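You operate a simulated robot arm through the tools that you are given. There is no shell and no other tool. Be economical: measure what you need, move in short steps, check, and stop when the job is done.

Carry out the task below with a simulated robot arm. There is one attempt and no reset: what you move stays moved.

Task
Load the mint basket into the small still, start its water, then set the heat to low.
Fine: the dome waits on the cork mat and is back on before the heat.

Only the result counts: the job must be done as asked and must still hold three seconds after the hand-in. Knocking over, shifting, dropping, spilling or breaking anything else fails it.

Robot
A 7-joint arm with a two-finger parallel gripper, fixed in place. Base frame: the origin is at the foot of the arm, x ahead of it, y to its left, z up; the work surface is at about z = 0.4. Lengths are in cm, angles in degrees, forces in N, time in s.
With the tool pointing down near the work surface it reaches from about 24 to 62 cm from the base axis. Its first joint turns from -66.0 to 66.0 degrees. Payload 2.6 kg.
Tool frame: the origin (TCP) lies between the finger pads and is the grasp point; the fingertips stand 3 cm ahead of it; z points along the fingers, y is the line along which they close. The gripper opens to 9.4 cm. The fingers are 2.8 cm wide and 1 cm thick; the gripper's body (5 by 9.6 cm) begins 5.5 cm behind the TCP.
Orientation is told as [roll, pitch, yaw] about the base's x, y, z axes, in that order, counted from this pose: with the fingers straight down and closing along the base's y, the tool's x points along the base's -x, its y along +y and its z along -z.

Tools
- The arm moves only by the tool servo_tool. Its argument "targets" is a list of rows, each a list of 7 numbers: the shift along the tool's x, y, z in m, then the turn, a rotation vector about the tool's x, y, z in degrees, then the gripper command, from -1 (shut) to 1 (fully open), values between in proportion. In form: [[tx, ty, tz, rx, ry, rz, claw], ...]. A call has 1 to 10 rows; each row shifts and turns the commanded pose from where the row before left it, along the tool's axes as they then stand. A row lasts 0.2 s, in which the tool goes at most 5 cm and 8.6 degrees; a call with a longer step from one row to the next is refused whole, and so is a gripper value outside its range. A pose out of reach is approached as far as the arm can. The call stops where the force on the tool passes 80 N (or 10 N more than at its start, if that is more) or the arm is blocked; 0.2 s more then pass. The fingers move at their own pace (about 7.2 cm/s each) and stop on an object; they squeeze with about 27 N. The grip force told is the motor's: it shows also when the fingers shut on nothing. Time passes only in rows, and 0.2 s behind the last, so rows that do not move let the fingers close. The reply holds the time, the measured pose of the TCP, the force on the tool along the base axes, the opening and the grip force, in the units named above and with some noise, and new pictures: "show" is both (left out), scene, wrist or none.
- Cameras (640 x 400 px; columns grow to the right, rows downward): "scene" is fixed at [4.19, 41.85, 58.01]; the picture's right is [-0.73, -0.68, 0.00], its down [-0.37, 0.40, -0.84] and it looks along [0.57, -0.61, -0.54] (base axes); focal length 288 px, centre (320, 200). "wrist" rides on the gripper at [-3.7, 0, -5.8] in the tool frame; the picture's right is [0.00, -1.00, 0.00], its down [0.97, 0.00, -0.24] and it looks along [0.24, 0.00, 0.97] (tool axes); focal length 218 px, centre (320, 200).
- pixel_to_xyz(camera, pixels): for up to 12 pixels [column, row] of the newest picture of that camera ("zoom" is the newest enlarged one), the place [x, y, z] in the base frame of the surface seen there, good to about 0.3 cm, but the place of the scene camera against the robot may be out by one fixed shift of up to 2.5 cm in any direction. No time passes.
- enlarge(camera, box): a new picture of the part [left, top, right, bottom] of that camera's present view, enlarged. No time passes.
- job_done(): hands the job in; it is judged then, once.

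Work in short steps. Measure before you move; look again where a grasp or a placing could have gone wrong, and mend it. You have 80 turns and 120 pictures in all, those below and enlarged ones among them. Open the gripper and draw the arm clear of the work before you hand the job in, unless the task says otherwise; then end with one line.

The tools are called after ">>>" as name(argument=value, ...) on one line, values as JSON. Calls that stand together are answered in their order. servo_tool: Moves the arm, as the interface text tells. Its arguments: {"type":"object","properties":{"targets":{"type":"array","items":{"type":"array","items":{"type":"number"}}},"show":{"type":"string","enum":["both","scene","wrist","none"]}},"required":["targets"]} The other tools are called the same way: pixel_to_xyz (camera, pixels) gives the place of the surface under pixels of a picture; enlarge (camera, box) takes an enlarged picture of a part of a camera's view; job_done () hands the job in.

At the start:

```text
time_s: 0.0
eef_pos: [42.06, 12.79, 33.97]
orientation: [-0.1, 0.0, 0.0]
contact_force: [-0.9, -0.4, -1.1]
gripper_width: 9.39
gripper_force: 0.1
```

scene: 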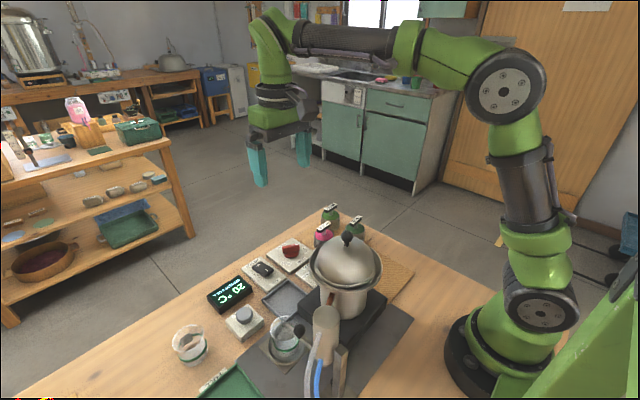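
wrist: 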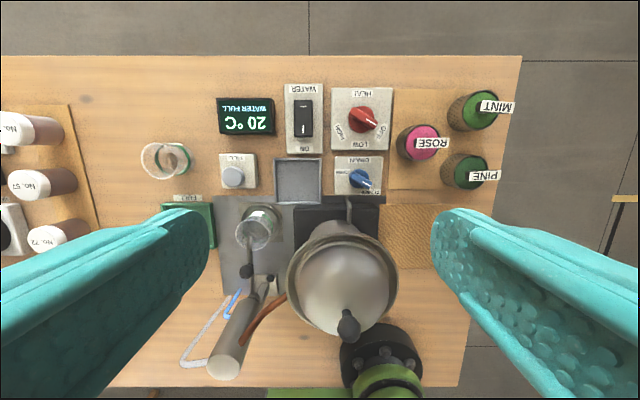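

The wrist view shows the panel (heat knob ~(362,118), water rocker ~(303,118)), the still's dome (~(345,275)), the baskets at right, and the cork mat ~(415,235). I enlarge for detail first.

>>> enlarge(camera="wrist", box=[200, 70, 520, 270])

>>> enlarge(camera="scene", box=[170, 190, 430, 400])

>>> pixel_to_xyz(camera="wrist", pixels=[[348, 320], [345, 275], [303, 105], [303, 130], [362, 118], [474, 112], [470, 172], [420, 142], [415, 235], [360, 180], [298, 180], [395, 300]])

>>> pixel_to_xyz(camera="scene", pixels=[[347, 238], [345, 260], [262, 268], [291, 246], [330, 208], [356, 220], [322, 228], [400, 275], [345, 305], [312, 265], [380, 268], [290, 255]])

```text
2.00 times, centred on (360, 170) of wrist
```

zoom: 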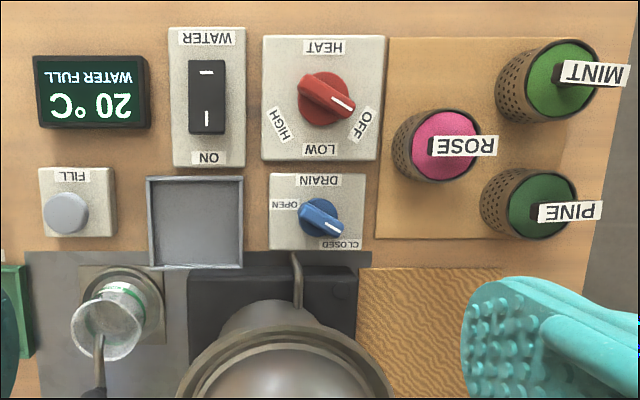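

```text
1.90 times, centred on (300, 295) of scene
```

zoom: 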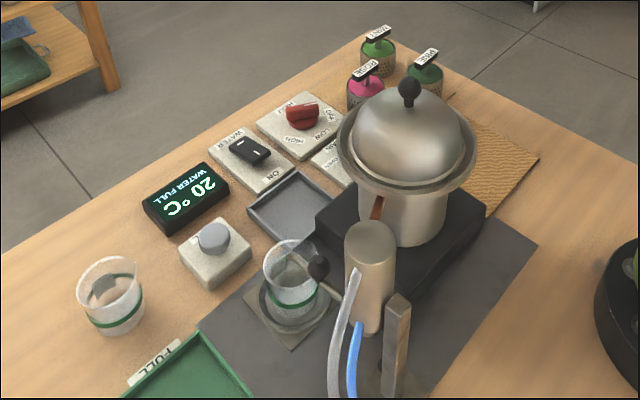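

```text
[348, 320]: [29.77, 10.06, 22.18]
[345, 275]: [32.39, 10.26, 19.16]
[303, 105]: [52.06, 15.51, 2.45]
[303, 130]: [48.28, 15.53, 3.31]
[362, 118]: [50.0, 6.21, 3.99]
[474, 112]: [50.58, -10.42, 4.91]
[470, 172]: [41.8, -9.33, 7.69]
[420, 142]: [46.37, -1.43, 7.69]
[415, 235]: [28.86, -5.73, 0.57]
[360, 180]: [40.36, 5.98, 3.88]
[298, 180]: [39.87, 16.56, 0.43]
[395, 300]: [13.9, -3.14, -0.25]
```

```text
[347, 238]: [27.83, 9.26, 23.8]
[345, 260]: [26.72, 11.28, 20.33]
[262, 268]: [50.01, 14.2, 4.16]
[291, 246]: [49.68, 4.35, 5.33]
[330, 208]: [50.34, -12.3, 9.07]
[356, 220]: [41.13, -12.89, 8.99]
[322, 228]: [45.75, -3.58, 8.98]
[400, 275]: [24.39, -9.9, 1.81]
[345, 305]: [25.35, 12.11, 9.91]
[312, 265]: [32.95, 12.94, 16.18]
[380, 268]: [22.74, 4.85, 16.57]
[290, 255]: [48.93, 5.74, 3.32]
```

The dome knob is near (29,10,22.5), and the scene camera seems off by about (0,-1.5,+1). I move the tool between the dome and the mat, staying high, for a better view.

>>> servo_tool(targets=[[0.02, -0.03, 0, 0, 0, 0, 1], [0.02, -0.03, 0, 0, 0, 0, 1], [0.02, -0.02, -0.02, 0, 0, 0, 1], [0.01, -0.01, -0.03, 0, 0, 0, 1], [0, 0, 0, 0, 0, 0, 1]])

```text
time_s: 1.2
eef_pos: [35.07, 3.85, 38.95]
orientation: [-0.1, 0.1, -0.1]
contact_force: [-0.3, -0.7, 0.3]
gripper_width: 9.41
gripper_force: 0.0
```

scene: 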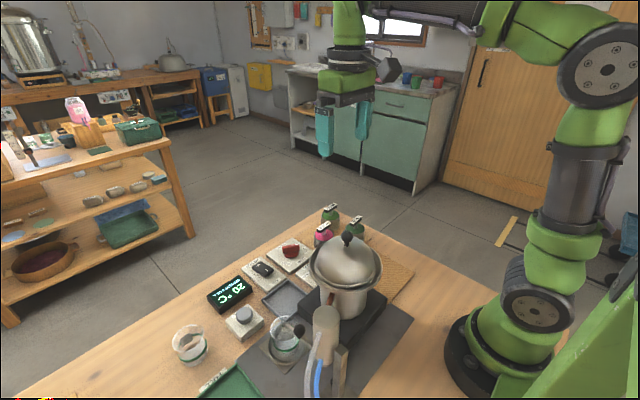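
wrist: 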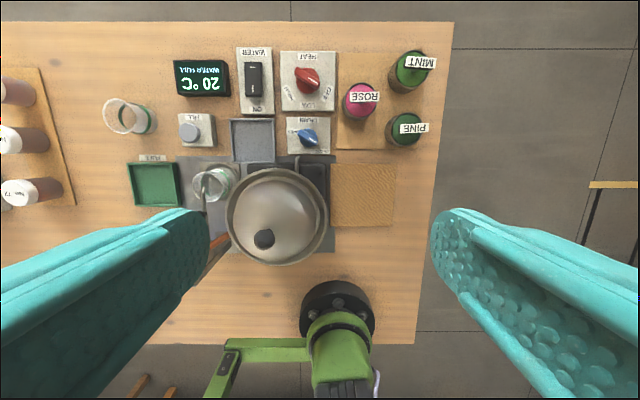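

The mat is seen at (332..397, 163..226) and the dome's knob at (264,239). I measure these.

>>> pixel_to_xyz(camera="wrist", pixels=[[394, 166], [392, 224], [334, 166], [335, 224], [264, 238], [264, 230], [264, 246], [228, 215], [326, 215], [277, 170], [277, 263], [404, 130]])

>>> enlarge(camera="wrist", box=[200, 150, 420, 288])

>>> pixel_to_xyz(camera="scene", pixels=[[347, 233], [347, 243], [310, 262], [382, 263], [346, 290], [411, 273], [389, 304], [379, 250]])

```text
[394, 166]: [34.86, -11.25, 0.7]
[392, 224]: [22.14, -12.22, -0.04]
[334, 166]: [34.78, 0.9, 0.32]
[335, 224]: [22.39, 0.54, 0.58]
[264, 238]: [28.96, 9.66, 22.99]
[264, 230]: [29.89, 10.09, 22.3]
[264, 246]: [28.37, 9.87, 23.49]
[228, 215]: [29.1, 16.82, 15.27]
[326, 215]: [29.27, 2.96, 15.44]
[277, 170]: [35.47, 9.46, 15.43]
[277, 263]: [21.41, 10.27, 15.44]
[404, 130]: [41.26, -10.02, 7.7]
```

```text
2.90 times, centred on (310, 219) of wrist
```

zoom: 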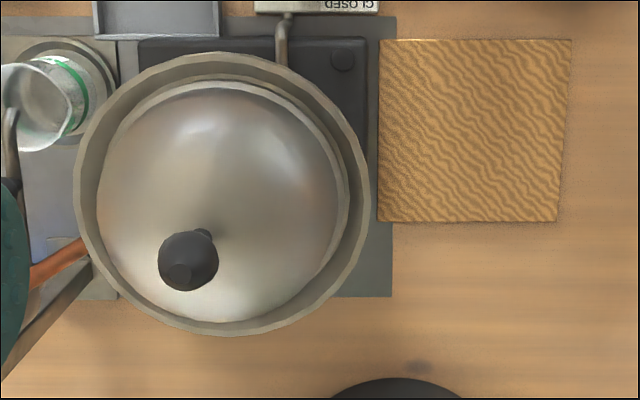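

```text
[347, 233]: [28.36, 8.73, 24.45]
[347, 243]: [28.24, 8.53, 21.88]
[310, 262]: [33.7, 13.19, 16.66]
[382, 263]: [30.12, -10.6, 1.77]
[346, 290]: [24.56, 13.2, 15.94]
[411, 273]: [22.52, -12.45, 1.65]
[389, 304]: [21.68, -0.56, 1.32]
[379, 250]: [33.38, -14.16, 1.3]
```

Mat centre ≈ (28.5,-5.7), dome centre ≈ (28.5,9.9), with the knob ball near z≈22.5. I check the knob's and dome's profile closely.

>>> enlarge(camera="scene", box=[300, 220, 396, 280])

>>> pixel_to_xyz(camera="zoom", pixels=[[313, 80], [313, 105], [313, 130], [320, 155], [320, 185], [250, 180], [390, 190], [313, 95], [120, 260], [510, 300], [300, 400], [300, 365]])

```text
6.67 times, centred on (348, 250) of scene
```

zoom: 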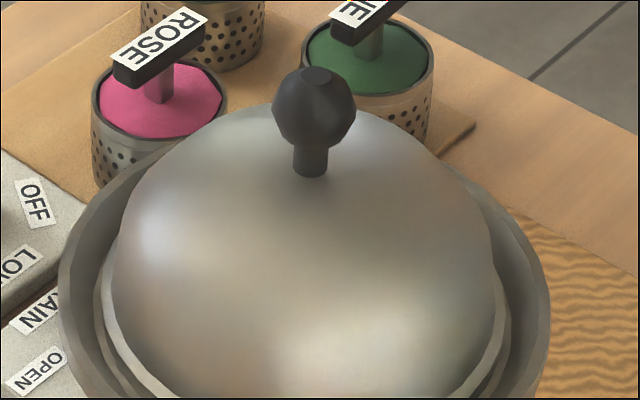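

```text
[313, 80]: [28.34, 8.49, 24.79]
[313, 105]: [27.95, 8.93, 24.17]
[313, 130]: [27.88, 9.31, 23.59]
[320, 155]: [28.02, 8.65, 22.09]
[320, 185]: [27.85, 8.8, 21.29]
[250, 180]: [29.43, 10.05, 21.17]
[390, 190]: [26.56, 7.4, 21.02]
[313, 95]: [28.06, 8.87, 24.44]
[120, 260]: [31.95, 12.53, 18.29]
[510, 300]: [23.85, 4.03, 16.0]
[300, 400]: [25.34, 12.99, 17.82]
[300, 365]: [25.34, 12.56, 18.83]
```

The ball's top is ≈23.7 and the dome apex ≈20.3 (corrected), so a grasp at TCP z≈23.4 is right. I move above the knob.

>>> servo_tool(targets=[[0.022, 0.02, 0.03, 0, 0, 0, 1], [0.022, 0.02, 0.03, 0, 0, 0, 1], [0.021, 0.0205, 0.03, 0, 0, 0, 1], [0, 0, 0.019, 0, 0, 0, 1], [0, 0, 0, 0, 0, 0, 1]], show="wrist")

```text
time_s: 2.4
eef_pos: [28.56, 9.83, 27.97]
orientation: [0.0, -0.1, 0.1]
contact_force: [0.1, 0.1, -0.5]
gripper_width: 9.37
gripper_force: 0.2
```

wrist: 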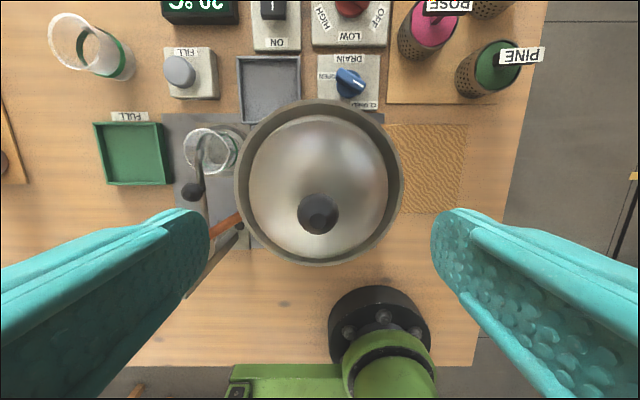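

Knob is centred (318,215) → ball at (28.65,9.9). I descend to z 23.4 and close.

>>> servo_tool(targets=[[-0.001, 0.001, 0.025, 0, 0, 0, 0.3], [0, 0, 0.0205, 0, 0, 0, 0], [0, 0, 0, 0, 0, 0, -0.3], [0, 0, 0, 0, 0, 0, -1], [0, 0, 0, 0, 0, 0, -1], [0, 0, 0, 0, 0, 0, -1]])

```text
time_s: 3.8
eef_pos: [28.52, 9.94, 23.42]
orientation: [0.0, 0.0, 0.0]
contact_force: [-0.6, 0.5, 0.0]
gripper_width: 2.32
gripper_force: 27.5
```

scene: 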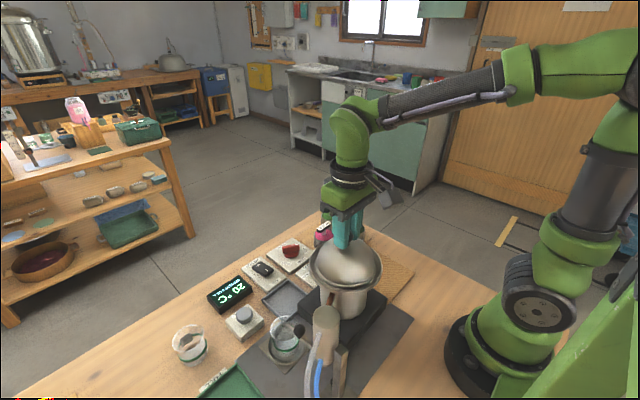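
wrist: 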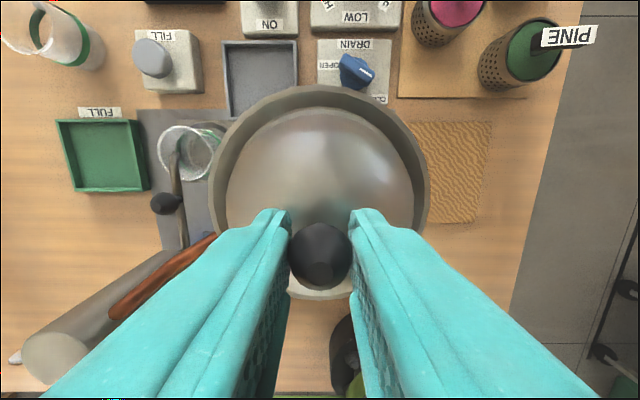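

Gripped (2.32 cm). I lift straight up slowly by ~8 cm.

>>> servo_tool(targets=[[0, 0, -0.01, 0, 0, 0, -1], [0, 0, -0.01, 0, 0, 0, -1], [0, 0, -0.015, 0, 0, 0, -1], [0, 0, -0.02, 0, 0, 0, -1], [0, 0, -0.025, 0, 0, 0, -1], [0, 0, 0, 0, 0, 0, -1]])

```text
time_s: 5.2
eef_pos: [28.69, 10.02, 31.56]
orientation: [0.1, 0.0, 0.0]
contact_force: [-0.2, -0.1, -2.7]
gripper_width: 2.3
gripper_force: 27.0
```

scene: 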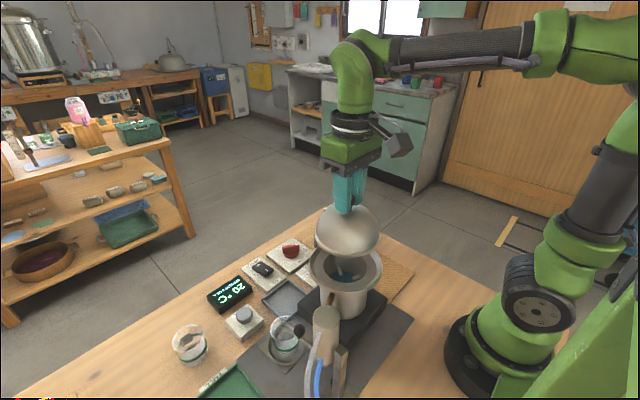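
wrist: 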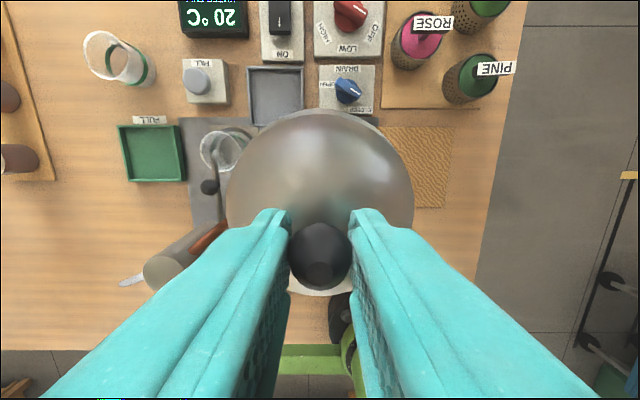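

The dome is free of the pot. I carry it over to the mat centre (28.5,-5.8), then look.

>>> servo_tool(targets=[[0, -0.01, 0, 0, 0, 0, -1], [0, -0.02, 0, 0, 0, 0, -1], [0, -0.025, 0, 0, 0, 0, -1], [0, -0.03, 0, 0, 0, 0, -1], [0, -0.03, 0, 0, 0, 0, -1], [0, -0.025, 0, 0, 0, 0, -1], [0.001, -0.018, 0, 0, 0, 0, -1], [0, 0, 0, 0, 0, 0, -1]])

```text
time_s: 7.0
eef_pos: [28.56, -5.89, 31.45]
orientation: [0.0, -0.1, -0.1]
contact_force: [-0.5, 0.7, -2.6]
gripper_width: 2.32
gripper_force: 27.1
```

scene: 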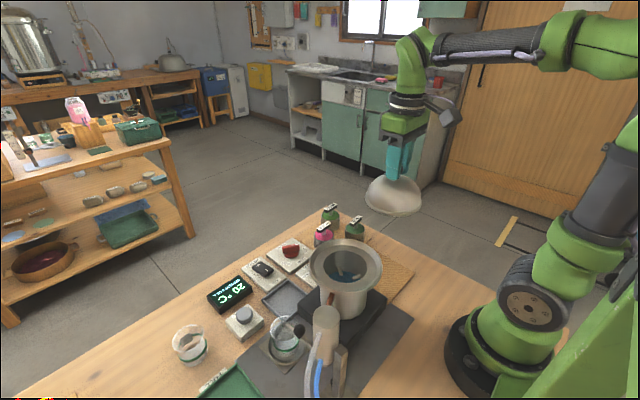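
wrist: 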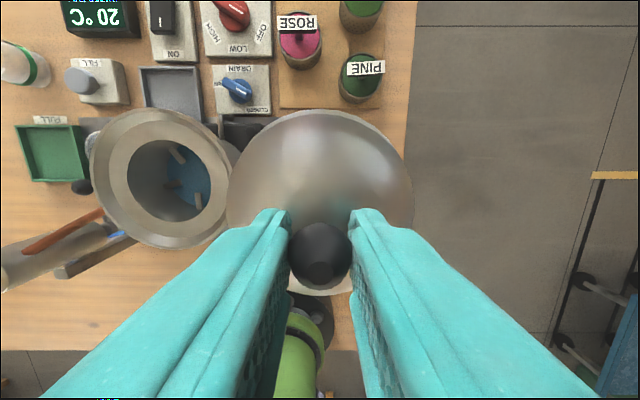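

Over the mat now. I measure the dome's lower edge and the pot opening.

>>> pixel_to_xyz(camera="scene", pixels=[[367, 197], [395, 213], [421, 207], [366, 202], [402, 216], [404, 182]])

>>> pixel_to_xyz(camera="wrist", pixels=[[90, 175], [240, 165], [160, 108], [175, 247], [128, 180], [225, 178], [172, 140], [178, 222], [165, 175], [175, 155], [190, 200], [171, 185]])

>>> enlarge(camera="wrist", box=[80, 100, 260, 250])

>>> enlarge(camera="scene", box=[295, 190, 415, 330])

```text
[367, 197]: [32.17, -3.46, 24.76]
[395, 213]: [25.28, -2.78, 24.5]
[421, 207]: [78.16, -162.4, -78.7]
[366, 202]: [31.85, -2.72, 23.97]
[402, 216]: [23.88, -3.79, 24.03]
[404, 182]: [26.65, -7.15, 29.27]
```

```text
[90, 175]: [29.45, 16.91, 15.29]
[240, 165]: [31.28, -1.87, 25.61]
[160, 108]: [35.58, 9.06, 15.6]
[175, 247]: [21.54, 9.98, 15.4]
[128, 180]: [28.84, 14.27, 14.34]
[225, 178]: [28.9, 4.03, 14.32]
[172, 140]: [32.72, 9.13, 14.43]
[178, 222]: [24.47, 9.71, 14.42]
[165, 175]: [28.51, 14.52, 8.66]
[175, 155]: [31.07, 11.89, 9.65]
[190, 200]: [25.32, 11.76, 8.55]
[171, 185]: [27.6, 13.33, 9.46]
```

```text
2.67 times, centred on (170, 175) of wrist
```

zoom: 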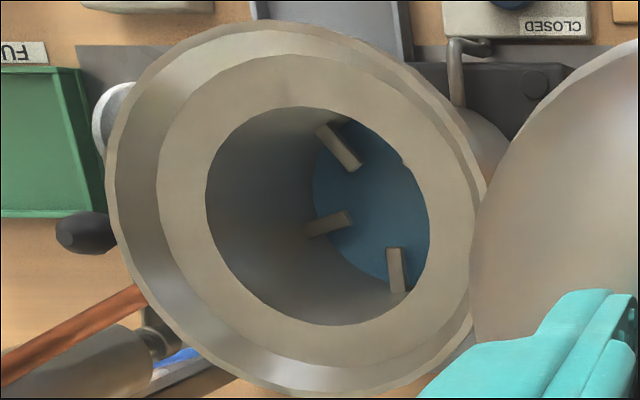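

```text
2.86 times, centred on (355, 260) of scene
```

zoom: 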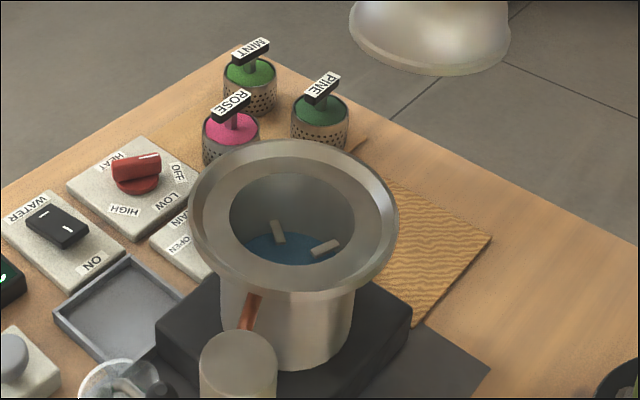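

The ledge is z≈14.4 so the dome's bottom is ≈9.0 below the TCP; on the mat (z≈0.6) the TCP will be ≈9.6. I lower to about 11.5.

>>> servo_tool(targets=[[0, 0, 0.02, 0, 0, 0, -1], [0, 0, 0.03, 0, 0, 0, -1], [0, 0, 0.03, 0, 0, 0, -1], [0, 0, 0.03, 0, 0, 0, -1], [0, 0, 0.03, 0, 0, 0, -1], [0, 0, 0.03, 0, 0, 0, -1], [0, 0, 0.02, 0, 0, 0, -1], [0, 0, 0.01, 0, 0, 0, -1], [0, 0, 0, 0, 0, 0, -1]])

```text
time_s: 9.0
eef_pos: [28.61, -5.79, 11.52]
orientation: [0.0, -0.1, 0.0]
contact_force: [0.4, -0.4, -2.9]
gripper_width: 2.29
gripper_force: 26.9
```

scene: 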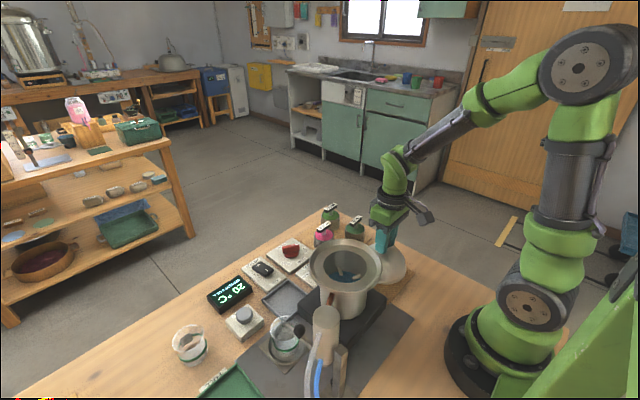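
wrist: 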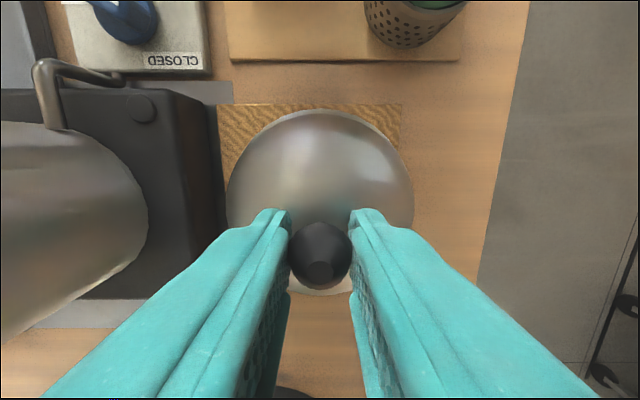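

The mat's back edge runs (218..401,104), centre col 310 vs dome centre 320, so the mat centre may be slightly to +y. I measure.

>>> pixel_to_xyz(camera="wrist", pixels=[[222, 108], [397, 108], [222, 180], [398, 135], [300, 105], [408, 200], [228, 200], [320, 112]])

```text
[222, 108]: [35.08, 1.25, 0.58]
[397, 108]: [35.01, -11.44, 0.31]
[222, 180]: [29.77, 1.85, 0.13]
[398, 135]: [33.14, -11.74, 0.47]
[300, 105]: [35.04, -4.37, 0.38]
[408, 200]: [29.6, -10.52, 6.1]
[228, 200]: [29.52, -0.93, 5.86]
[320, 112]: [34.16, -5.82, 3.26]
```

Mat centre is (28.7,-5.2); I shift +0.6 in y and lower in small steps to contact.

>>> servo_tool(targets=[[0, 0.006, 0, 0, 0, 0, -1], [0, 0, 0.006, 0, 0, 0, -1], [0, 0, 0.005, 0, 0, 0, -1], [0, 0, 0.003, 0, 0, 0, -1], [0, 0, 0.002, 0, 0, 0, -1], [0, 0, 0, 0, 0, 0, -1]], show="none")

```text
time_s: 10.4
eef_pos: [28.41, -5.1, 9.93]
orientation: [-0.1, -0.1, 0.0]
contact_force: [0.0, -0.3, -2.3]
gripper_width: 2.31
gripper_force: 27.3
```

No contact yet; 1 mm steps down.

>>> servo_tool(targets=[[0, 0, 0.0015, 0, 0, 0, -1], [0, 0, 0.0015, 0, 0, 0, -1], [0, 0, 0, 0, 0, 0, -1]], show="none")

```text
time_s: 11.2
eef_pos: [28.55, -5.18, 9.64]
orientation: [-0.1, 0.0, 0.1]
contact_force: [0.3, 0.6, -3.0]
gripper_width: 2.28
gripper_force: 26.4
```

>>> servo_tool(targets=[[0, 0, 0.0015, 0, 0, 0, -1], [0, 0, 0.0015, 0, 0, 0, -1], [0, 0, 0, 0, 0, 0, -1]], show="wrist")

```text
time_s: 12.0
eef_pos: [28.44, -5.17, 9.36]
orientation: [0.0, -0.2, -0.1]
contact_force: [-7.2, 1.0, 18.4]
gripper_width: 2.29
gripper_force: 26.8
```

wrist: 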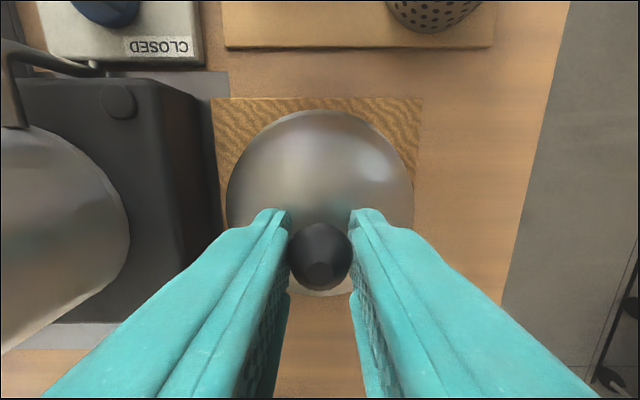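

Contact made (18 N), dome well on the mat. I ease 1.5 mm up, open, and rise.

>>> servo_tool(targets=[[0, 0, -0.0015, 0, 0, 0, -1], [0, 0, 0, 0, 0, 0, -0.2], [0, 0, 0, 0, 0, 0, 0.2], [0, 0, 0, 0, 0, 0, 0.2], [0, 0, -0.02, 0, 0, 0, 0.2], [0, 0, -0.04, 0, 0, 0, 0.2], [0, 0, -0.04, 0, 0, 0, 0.5], [0, 0, -0.04, 0, 0, 0, 0.5], [-0.02, 0, -0.03, 0, 0, 0, 0.5], [0, 0, 0, 0, 0, 0, 0.5]])

```text
time_s: 14.2
eef_pos: [30.62, -5.15, 26.38]
orientation: [0.1, 0.1, 0.0]
contact_force: [-0.3, 0.1, -0.5]
gripper_width: 7.04
gripper_force: 0.0
```

scene: 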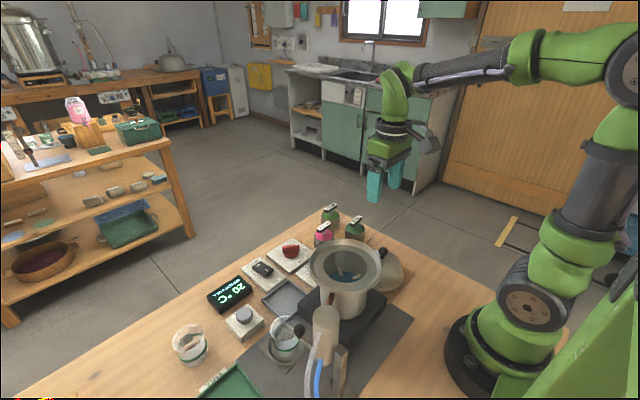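
wrist: 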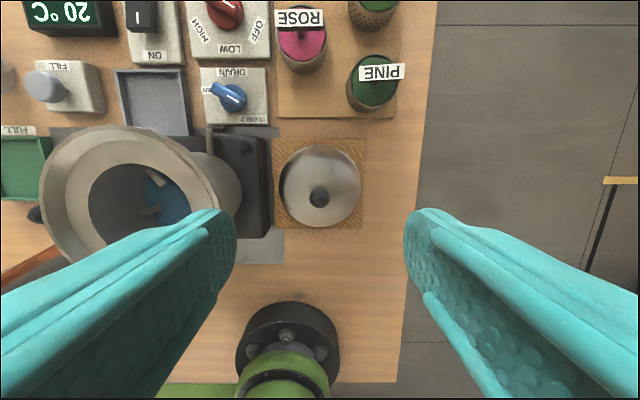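

Dome rests on the mat (320,185). Now I move toward the mint basket (~(50.5,-10.5)) for a look from above.

>>> servo_tool(targets=[[-0.04, -0.01, 0, 0, 0, 0, 0.5], [-0.04, -0.01, 0, 0, 0, 0, 0.5], [-0.04, -0.01, 0, 0, 0, 0, 0.5], [-0.04, -0.01, 0, 0, 0, 0, 0.5], [-0.02, -0.005, 0, 0, 0, 0, 0.5], [0, 0, 0, 0, 0, 0, 0.5]], show="wrist")

>>> enlarge(camera="scene", box=[296, 190, 376, 245])

```text
time_s: 15.6
eef_pos: [48.55, -9.71, 26.45]
orientation: [0.0, 0.0, -0.1]
contact_force: [-0.6, -0.3, -0.5]
gripper_width: 7.04
gripper_force: 0.0
```

wrist: 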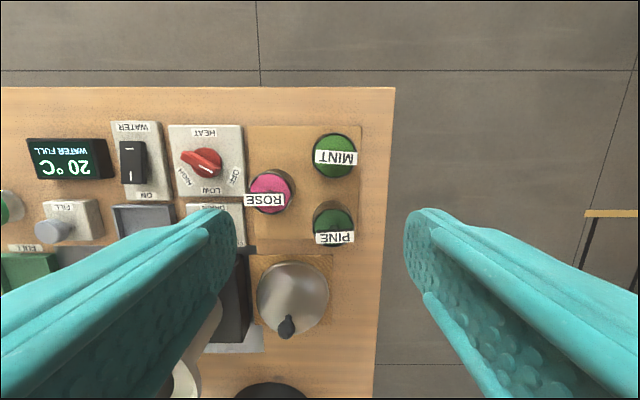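

```text
7.27 times, centred on (336, 218) of scene
```

zoom: 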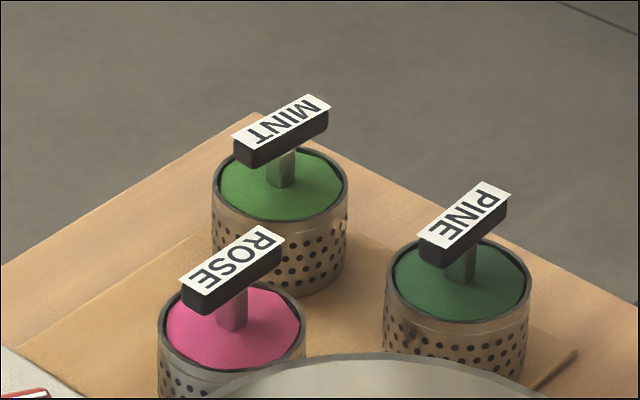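

The mint handle is a T-bar along y with its label at (335,157). I measure its height and extents to grip it across the bar with a 90° turn.

>>> pixel_to_xyz(camera="wrist", pixels=[[316, 157], [335, 157], [354, 158], [335, 152], [335, 162], [335, 143], [335, 172], [335, 136], [314, 170], [271, 199], [334, 238], [345, 143]])

>>> enlarge(camera="wrist", box=[235, 120, 379, 255])

>>> pixel_to_xyz(camera="zoom", pixels=[[320, 100]])

```text
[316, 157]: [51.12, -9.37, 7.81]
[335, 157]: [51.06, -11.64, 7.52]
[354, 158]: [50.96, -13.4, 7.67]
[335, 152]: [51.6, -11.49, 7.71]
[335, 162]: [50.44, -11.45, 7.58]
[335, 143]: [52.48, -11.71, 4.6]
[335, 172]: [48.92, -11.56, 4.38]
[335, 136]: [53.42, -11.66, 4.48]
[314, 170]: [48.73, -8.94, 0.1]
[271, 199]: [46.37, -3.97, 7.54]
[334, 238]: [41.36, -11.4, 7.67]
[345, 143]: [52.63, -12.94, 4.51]
```

```text
2.96 times, centred on (307, 188) of wrist
```

zoom: 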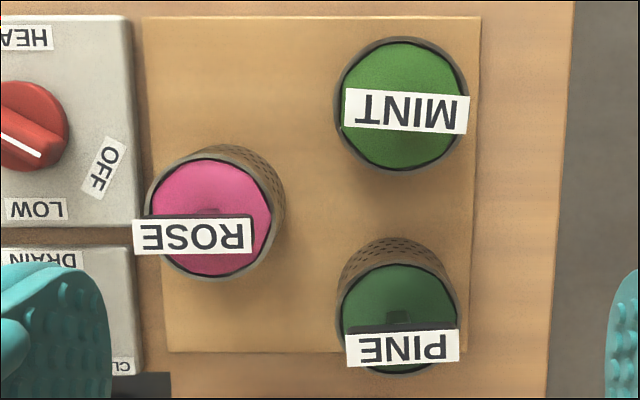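

```text
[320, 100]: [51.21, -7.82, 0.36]
```

Mint handle: centre (51.05,-11.45), top z≈7.7, leaves at ≈4.5. I turn the tool +90° so the fingers close along x.

>>> servo_tool(targets=[[0, 0, 0, 0, 0, 8.5, 0.3], [0, 0, 0, 0, 0, 8.5, 0.3], [0, 0, 0, 0, 0, 8.5, 0.3], [0, 0, 0, 0, 0, 8.5, 0.3], [0, 0, 0, 0, 0, 8.5, 0.3], [0, 0, 0, 0, 0, 8.5, 0.3], [0, 0, 0, 0, 0, 8.5, 0.3], [0, 0, 0, 0, 0, 8.5, 0.3], [0, 0, 0, 0, 0, 8.5, 0.3], [0, 0, 0, 0, 0, 8.5, 0]], show="none")

>>> servo_tool(targets=[[0, 0, 0, 0, 0, 7, 0], [0, 0, 0, 0, 0, 0, 0]], show="none")

```text
time_s: 17.8
eef_pos: [48.57, -9.68, 26.49]
orientation: [0.0, 0.0, -85.1]
contact_force: [0.6, 0.1, 0.7]
gripper_width: 4.69
gripper_force: 0.0
```

```text
time_s: 18.4
eef_pos: [48.47, -9.64, 26.5]
orientation: [0.0, 0.0, -92.1]
contact_force: [0.2, 0.6, -0.8]
gripper_width: 4.7
gripper_force: 0.1
```

Turned to -92°. I move over the handle and lower to z≈12, then check in the wrist view.

>>> servo_tool(targets=[[-0.017, 0.026, 0.02, 0, 0, 0, 0], [0, 0, 0.04, 0, 0, 0, 0], [0, 0, 0.04, 0, 0, 0, 0], [0, 0, 0.03, 0, 0, 0, 0], [0, 0, 0.01, 0, 0, 0, 0], [0, 0, 0, 0, 0, 0, 0]])

```text
time_s: 19.8
eef_pos: [51.17, -11.56, 12.3]
orientation: [0.1, -0.1, -92.0]
contact_force: [0.0, -0.2, -0.3]
gripper_width: 4.7
gripper_force: 0.1
```

scene: 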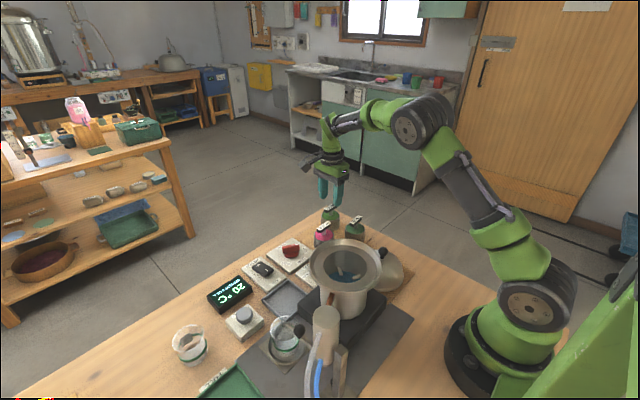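
wrist: 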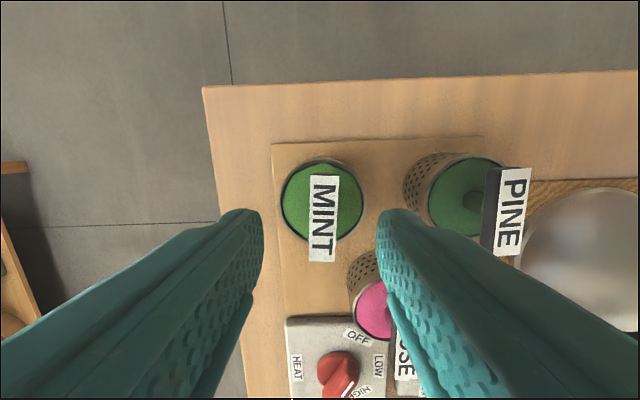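

Aligned: the label (322,218) lies between the fingers. I lower to z≈8.1 and close.

>>> servo_tool(targets=[[0, 0, 0.02, 0, 0, 0, 0], [0, 0, 0.015, 0, 0, 0, 0], [0, 0, 0.006, 0, 0, 0, 0], [0, 0, 0, 0, 0, 0, -1], [0, 0, 0, 0, 0, 0, -1], [0, 0, 0, 0, 0, 0, -1], [0, 0, 0, 0, 0, 0, -1]], show="wrist")

```text
time_s: 21.4
eef_pos: [51.12, -11.53, 8.35]
orientation: [-0.1, -0.1, -92.0]
contact_force: [-0.3, -0.4, -0.7]
gripper_width: 1.32
gripper_force: 27.4
```

wrist: 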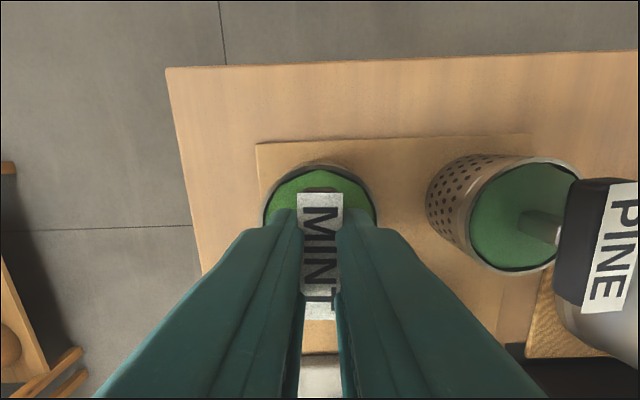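

Gripped (1.32 cm). I lift straight up about 18 cm.

>>> servo_tool(targets=[[0, 0, -0.01, 0, 0, 0, -1], [0, 0, -0.015, 0, 0, 0, -1], [0, 0, -0.03, 0, 0, 0, -1], [0, 0, -0.03, 0, 0, 0, -1], [0, 0, -0.03, 0, 0, 0, -1], [0, 0, -0.03, 0, 0, 0, -1], [0, 0, -0.03, 0, 0, 0, -1], [0, 0, -0.01, 0, 0, 0, -1], [0, 0, 0, 0, 0, 0, -1]])

```text
time_s: 23.4
eef_pos: [51.08, -11.47, 26.76]
orientation: [-0.1, 0.0, -92.0]
contact_force: [-0.7, 0.1, -1.8]
gripper_width: 1.32
gripper_force: 27.1
```

scene: 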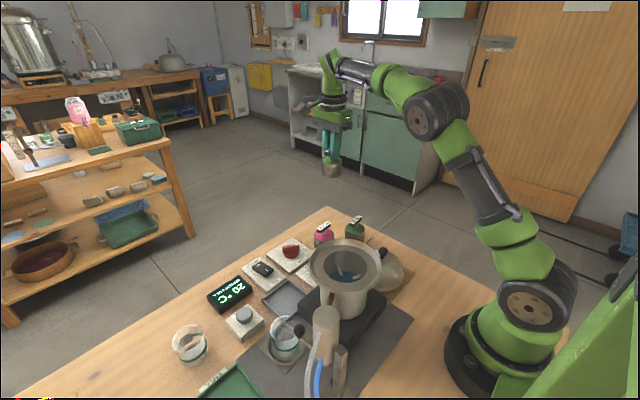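
wrist: 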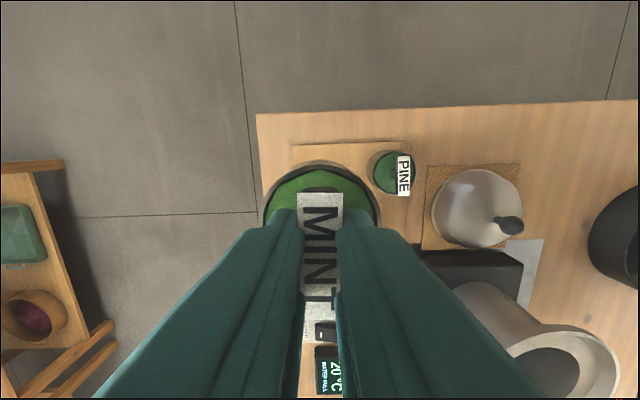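

The basket hangs straight. I carry it above the pot (28.6,9.9) at this height.

>>> servo_tool(targets=[[0.012, -0.0133, 0, 0, 0, 0, -1], [0.0242, -0.0275, 0, 0, 0, 0, -1], [0.0242, -0.0275, 0, 0, 0, 0, -1], [0.0242, -0.0275, 0, 0, 0, 0, -1], [0.0242, -0.0275, 0, 0, 0, 0, -1], [0.0242, -0.0275, 0, 0, 0, 0, -1], [0.0242, -0.0275, 0, 0, 0, 0, -1], [0.0242, -0.0275, 0, 0, 0, 0, -1], [0.0242, -0.0275, 0, 0, 0, 0, -1], [0, 0, 0, 0, 0, 0, -1]])

```text
time_s: 25.6
eef_pos: [28.56, 9.93, 26.76]
orientation: [-0.1, -0.1, -92.0]
contact_force: [0.8, -0.3, -0.2]
gripper_width: 1.3
gripper_force: 27.1
```

scene: 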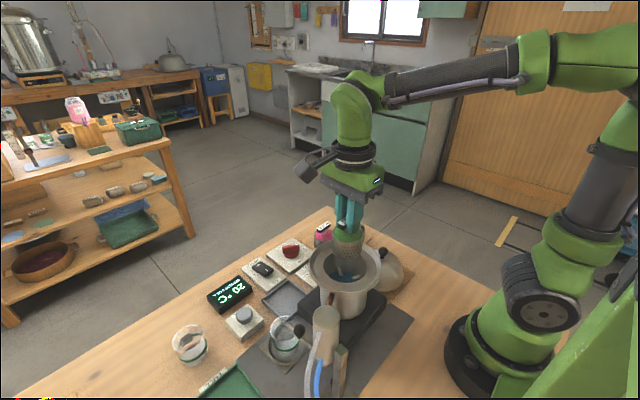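
wrist: 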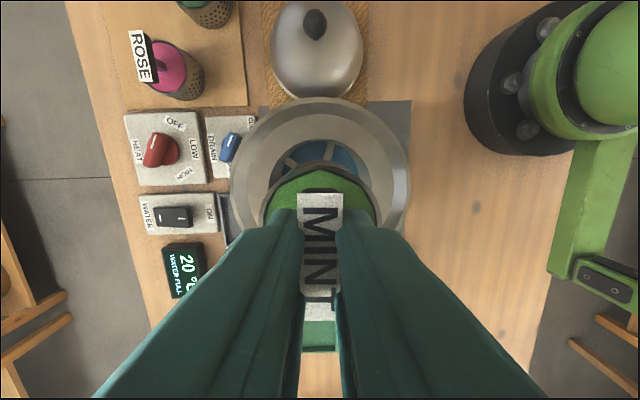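

In x the ring spans 229..410, centred at 320. I verify the y centre.

>>> pixel_to_xyz(camera="wrist", pixels=[[320, 99], [232, 190], [407, 190], [320, 141], [310, 118], [272, 175], [367, 175], [330, 165]])

>>> enlarge(camera="wrist", box=[220, 90, 420, 215])

>>> enlarge(camera="scene", box=[300, 200, 396, 320])

```text
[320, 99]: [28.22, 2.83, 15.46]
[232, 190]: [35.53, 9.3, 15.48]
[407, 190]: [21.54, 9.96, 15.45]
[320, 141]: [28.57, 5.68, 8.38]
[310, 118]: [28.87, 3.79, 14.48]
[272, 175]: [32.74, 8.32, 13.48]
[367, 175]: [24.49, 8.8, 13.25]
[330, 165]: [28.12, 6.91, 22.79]
```

```text
3.20 times, centred on (320, 152) of wrist
```

zoom: 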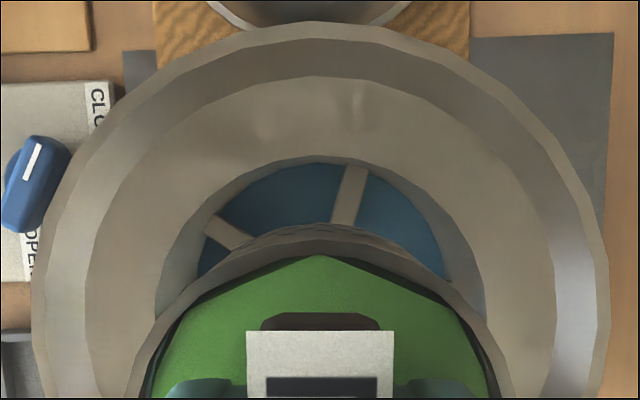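

```text
3.33 times, centred on (348, 260) of scene
```

zoom: 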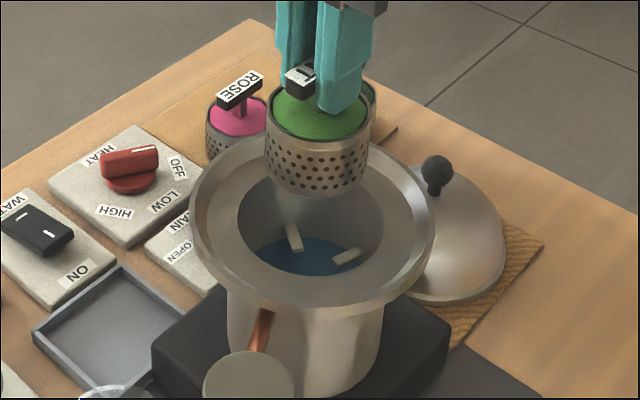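

Centred within ~1 mm. I lower: first to z≈18, then in small steps to contact.

>>> servo_tool(targets=[[0, 0, 0.02, 0, 0, 0, -1], [0, 0, 0.02, 0, 0, 0, -1], [0, 0, 0.02, 0, 0, 0, -1], [0, 0, 0.015, 0, 0, 0, -1], [0, 0, 0.01, 0, 0, 0, -1], [0, 0, 0, 0, 0, 0, -1]])

```text
time_s: 27.0
eef_pos: [28.46, 9.77, 18.32]
orientation: [-0.1, 0.0, -92.1]
contact_force: [0.6, -0.1, -0.7]
gripper_width: 1.32
gripper_force: 27.1
```

scene: 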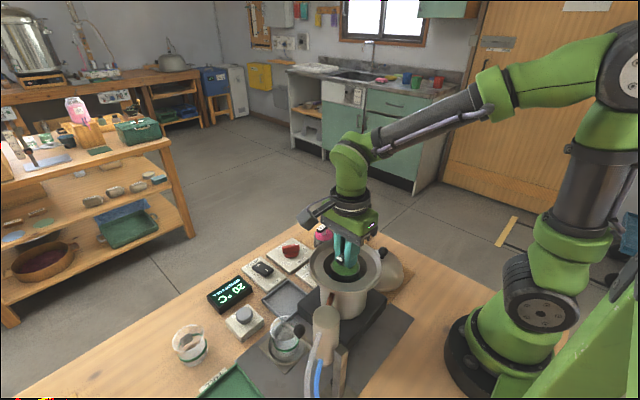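
wrist: 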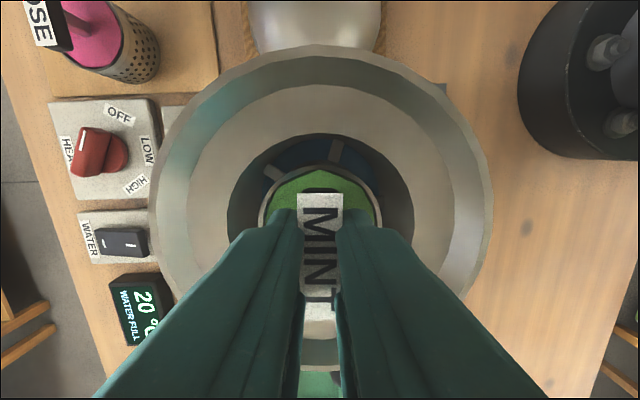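

Clear of the wall all round. Continuing down in 3 mm steps.

>>> servo_tool(targets=[[0, 0, 0.004, 0, 0, 0, -1], [0, 0, 0.004, 0, 0, 0, -1], [0, 0, 0.003, 0, 0, 0, -1], [0, 0, 0.003, 0, 0, 0, -1], [0, 0, 0.002, 0, 0, 0, -1], [0, 0, 0, 0, 0, 0, -1]], show="none")

```text
time_s: 28.1
eef_pos: [28.9, 9.94, 17.31]
orientation: [0.6, 0.2, -92.3]
contact_force: [-2.7, -0.5, 6.4]
gripper_width: 1.37
gripper_force: 27.3
stopped in row 5: the force on the tool passed its limit (the readings are from after the stop); the commanded pose is now the measured one
```

Contact at z≈17.3 (basket bottom ≈9.8, about the lug height). I check the pictures.

>>> servo_tool(targets=[[0, 0, 0, 0, 0, 0, -1]], show="wrist")

>>> enlarge(camera="scene", box=[300, 210, 396, 320])

```text
time_s: 28.5
eef_pos: [28.73, 9.94, 17.43]
orientation: [0.7, 0.3, -92.2]
contact_force: [-4.1, -1.1, 8.7]
gripper_width: 1.34
gripper_force: 27.4
```

wrist: 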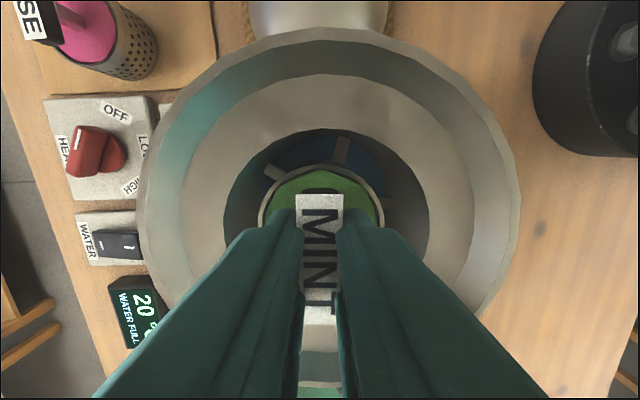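

```text
3.64 times, centred on (348, 265) of scene
```

zoom: 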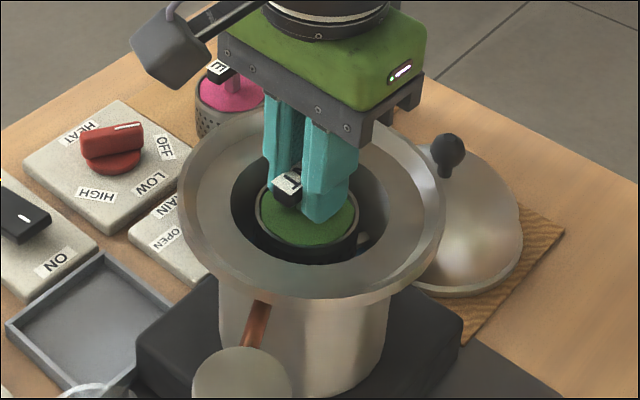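

The basket sits on the lugs. I release it slightly and look before rising.

>>> servo_tool(targets=[[0, 0, -0.0005, 0, 0, 0, -0.7], [0, 0, 0, 0, 0, 0, -0.5], [0, 0, 0, 0, 0, 0, -0.4], [0, 0, 0, 0, 0, 0, -0.4]], show="wrist")

>>> enlarge(camera="scene", box=[300, 210, 396, 320])

```text
time_s: 29.5
eef_pos: [28.79, 9.91, 17.41]
orientation: [0.6, 0.3, -92.3]
contact_force: [-0.2, 0.8, -0.6]
gripper_width: 2.81
gripper_force: 0.0
```

wrist: 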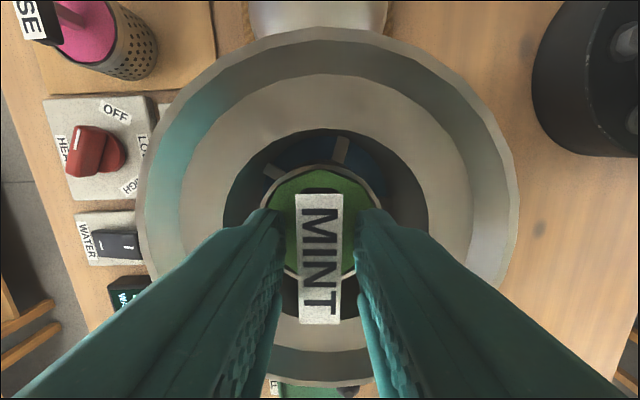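

```text
3.64 times, centred on (348, 265) of scene
```

zoom: 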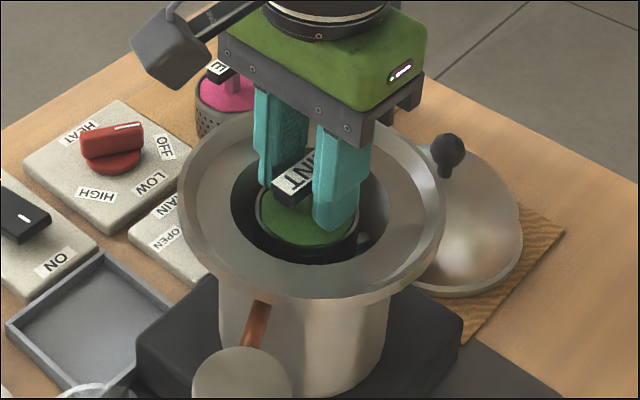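

It stays level. I rise and begin turning back toward yaw 0 once clear.

>>> servo_tool(targets=[[0, 0, -0.02, 0, 0, 0, -0.3], [0, 0, -0.04, 0, 0, 0, 0], [0, 0, -0.04, 0, 0, 0, 0.2], [0, 0, 0, 0, 0, -8.5, 0.2], [0, 0, 0, 0, 0, -8.5, 0.2], [0, 0, 0, 0, 0, -8.5, 0.2], [0, 0, 0, 0, 0, -8.5, 0.2], [0, 0, 0, 0, 0, -8.5, 0.2], [0, 0, 0, 0, 0, -8.5, 0.2], [0, 0, 0, 0, 0, -8.5, 0.2]], show="none")

>>> servo_tool(targets=[[0, 0, 0, 0, 0, -8.5, 0.2], [0, 0, 0, 0, 0, -8.5, 0.2], [0, 0, 0, 0, 0, -8.5, 0.2], [0, 0, 0, 0, 0, -7.2, 0.2], [0, 0, 0, 0, 0, 0, 0.2]])

```text
time_s: 31.7
eef_pos: [28.56, 9.91, 27.47]
orientation: [0.5, -0.5, -32.6]
contact_force: [-0.6, 0.2, 0.1]
gripper_width: 5.64
gripper_force: 0.0
```

```text
time_s: 32.9
eef_pos: [28.66, 9.92, 27.36]
orientation: [0.1, -0.6, 0.1]
contact_force: [-0.2, 0.6, -0.3]
gripper_width: 5.65
gripper_force: 0.1
```

scene: 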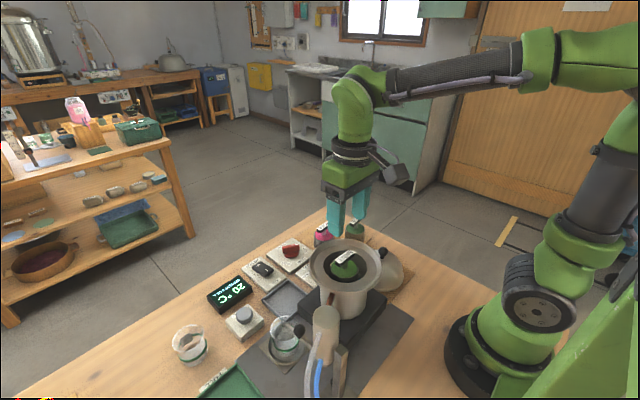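
wrist: 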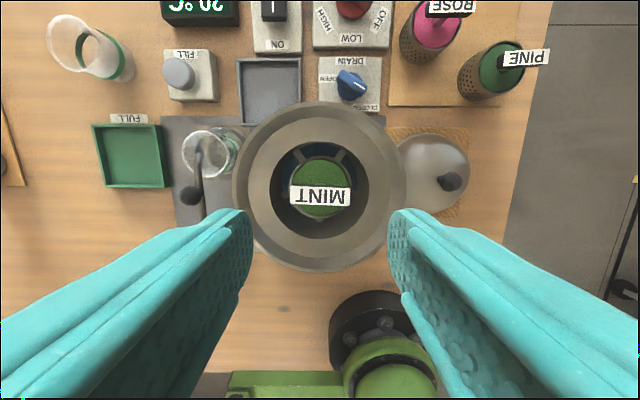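

Basket is centred in the pot with handle up. I fix the 0.6° pitch and go above the dome knob (28.5,-5.15), checking at z≈14.

>>> servo_tool(targets=[[0, -0.03, 0, 0, 0.6, 0, 0.2], [0, -0.04, 0, 0, 0, 0, 0.2], [0, -0.04, 0, 0, 0, 0, 0.2], [0.001, -0.0405, 0, 0, 0, 0, 0.2], [0, 0, 0.04, 0, 0, 0, 0.2], [0, 0, 0.04, 0, 0, 0, 0.2], [0, 0, 0.04, 0, 0, 0, 0.2], [0, 0, 0.014, 0, 0, 0, 0.2], [0, 0, 0, 0, 0, 0, 0.2]], show="wrist")

```text
time_s: 34.9
eef_pos: [28.52, -5.16, 14.01]
orientation: [0.1, 0.0, 0.0]
contact_force: [0.6, -0.2, -0.3]
gripper_width: 5.62
gripper_force: 0.1
```

wrist: 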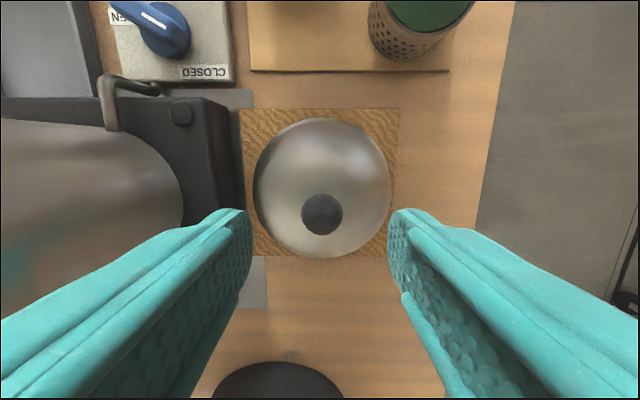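

Knob centred at (322,213). I descend to z≈9.5 and grip.

>>> servo_tool(targets=[[0, 0, 0.02, 0, 0, 0, 0.2], [0, 0, 0.015, 0, 0, 0, 0.2], [0, 0, 0.0095, 0, 0, 0, 0.2], [0, 0, 0, 0, 0, 0, -0.3], [0, 0, 0, 0, 0, 0, -1], [0, 0, 0, 0, 0, 0, -1], [0, 0, 0, 0, 0, 0, -1]], show="none")

```text
time_s: 36.5
eef_pos: [28.59, -5.18, 9.5]
orientation: [0.4, 0.1, -0.1]
contact_force: [-0.4, 0.1, -0.1]
gripper_width: 2.29
gripper_force: 27.2
```

Gripped. I lift to z≈31.5.

>>> servo_tool(targets=[[0, 0, -0.01, 0, 0, 0, -1], [0, 0, -0.02, 0, 0, 0, -1], [0, 0, -0.03, 0, 0, 0, -1], [0, 0, -0.03, 0, 0, 0, -1], [0, 0, -0.03, 0, 0, 0, -1], [0, 0, -0.03, 0, 0, 0, -1], [0, 0, -0.03, 0, 0, 0, -1], [0, 0, -0.025, 0, 0, 0, -1], [0, 0, -0.015, 0, 0, 0, -1], [0, 0, 0, 0, 0, 0, -1]], show="wrist")

```text
time_s: 38.7
eef_pos: [28.48, -5.29, 31.46]
orientation: [0.3, -0.1, 0.1]
contact_force: [-0.6, -0.1, -2.6]
gripper_width: 2.3
gripper_force: 26.7
```

wrist: 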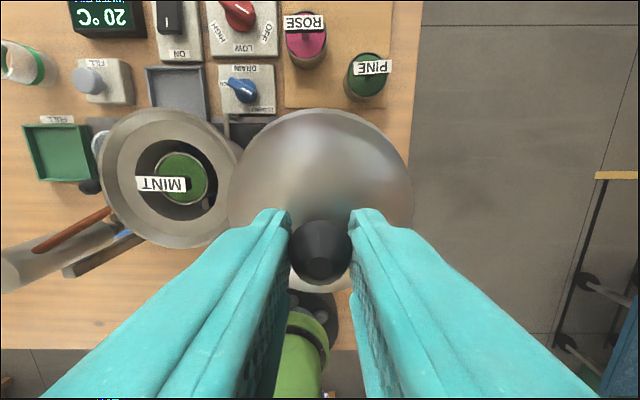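

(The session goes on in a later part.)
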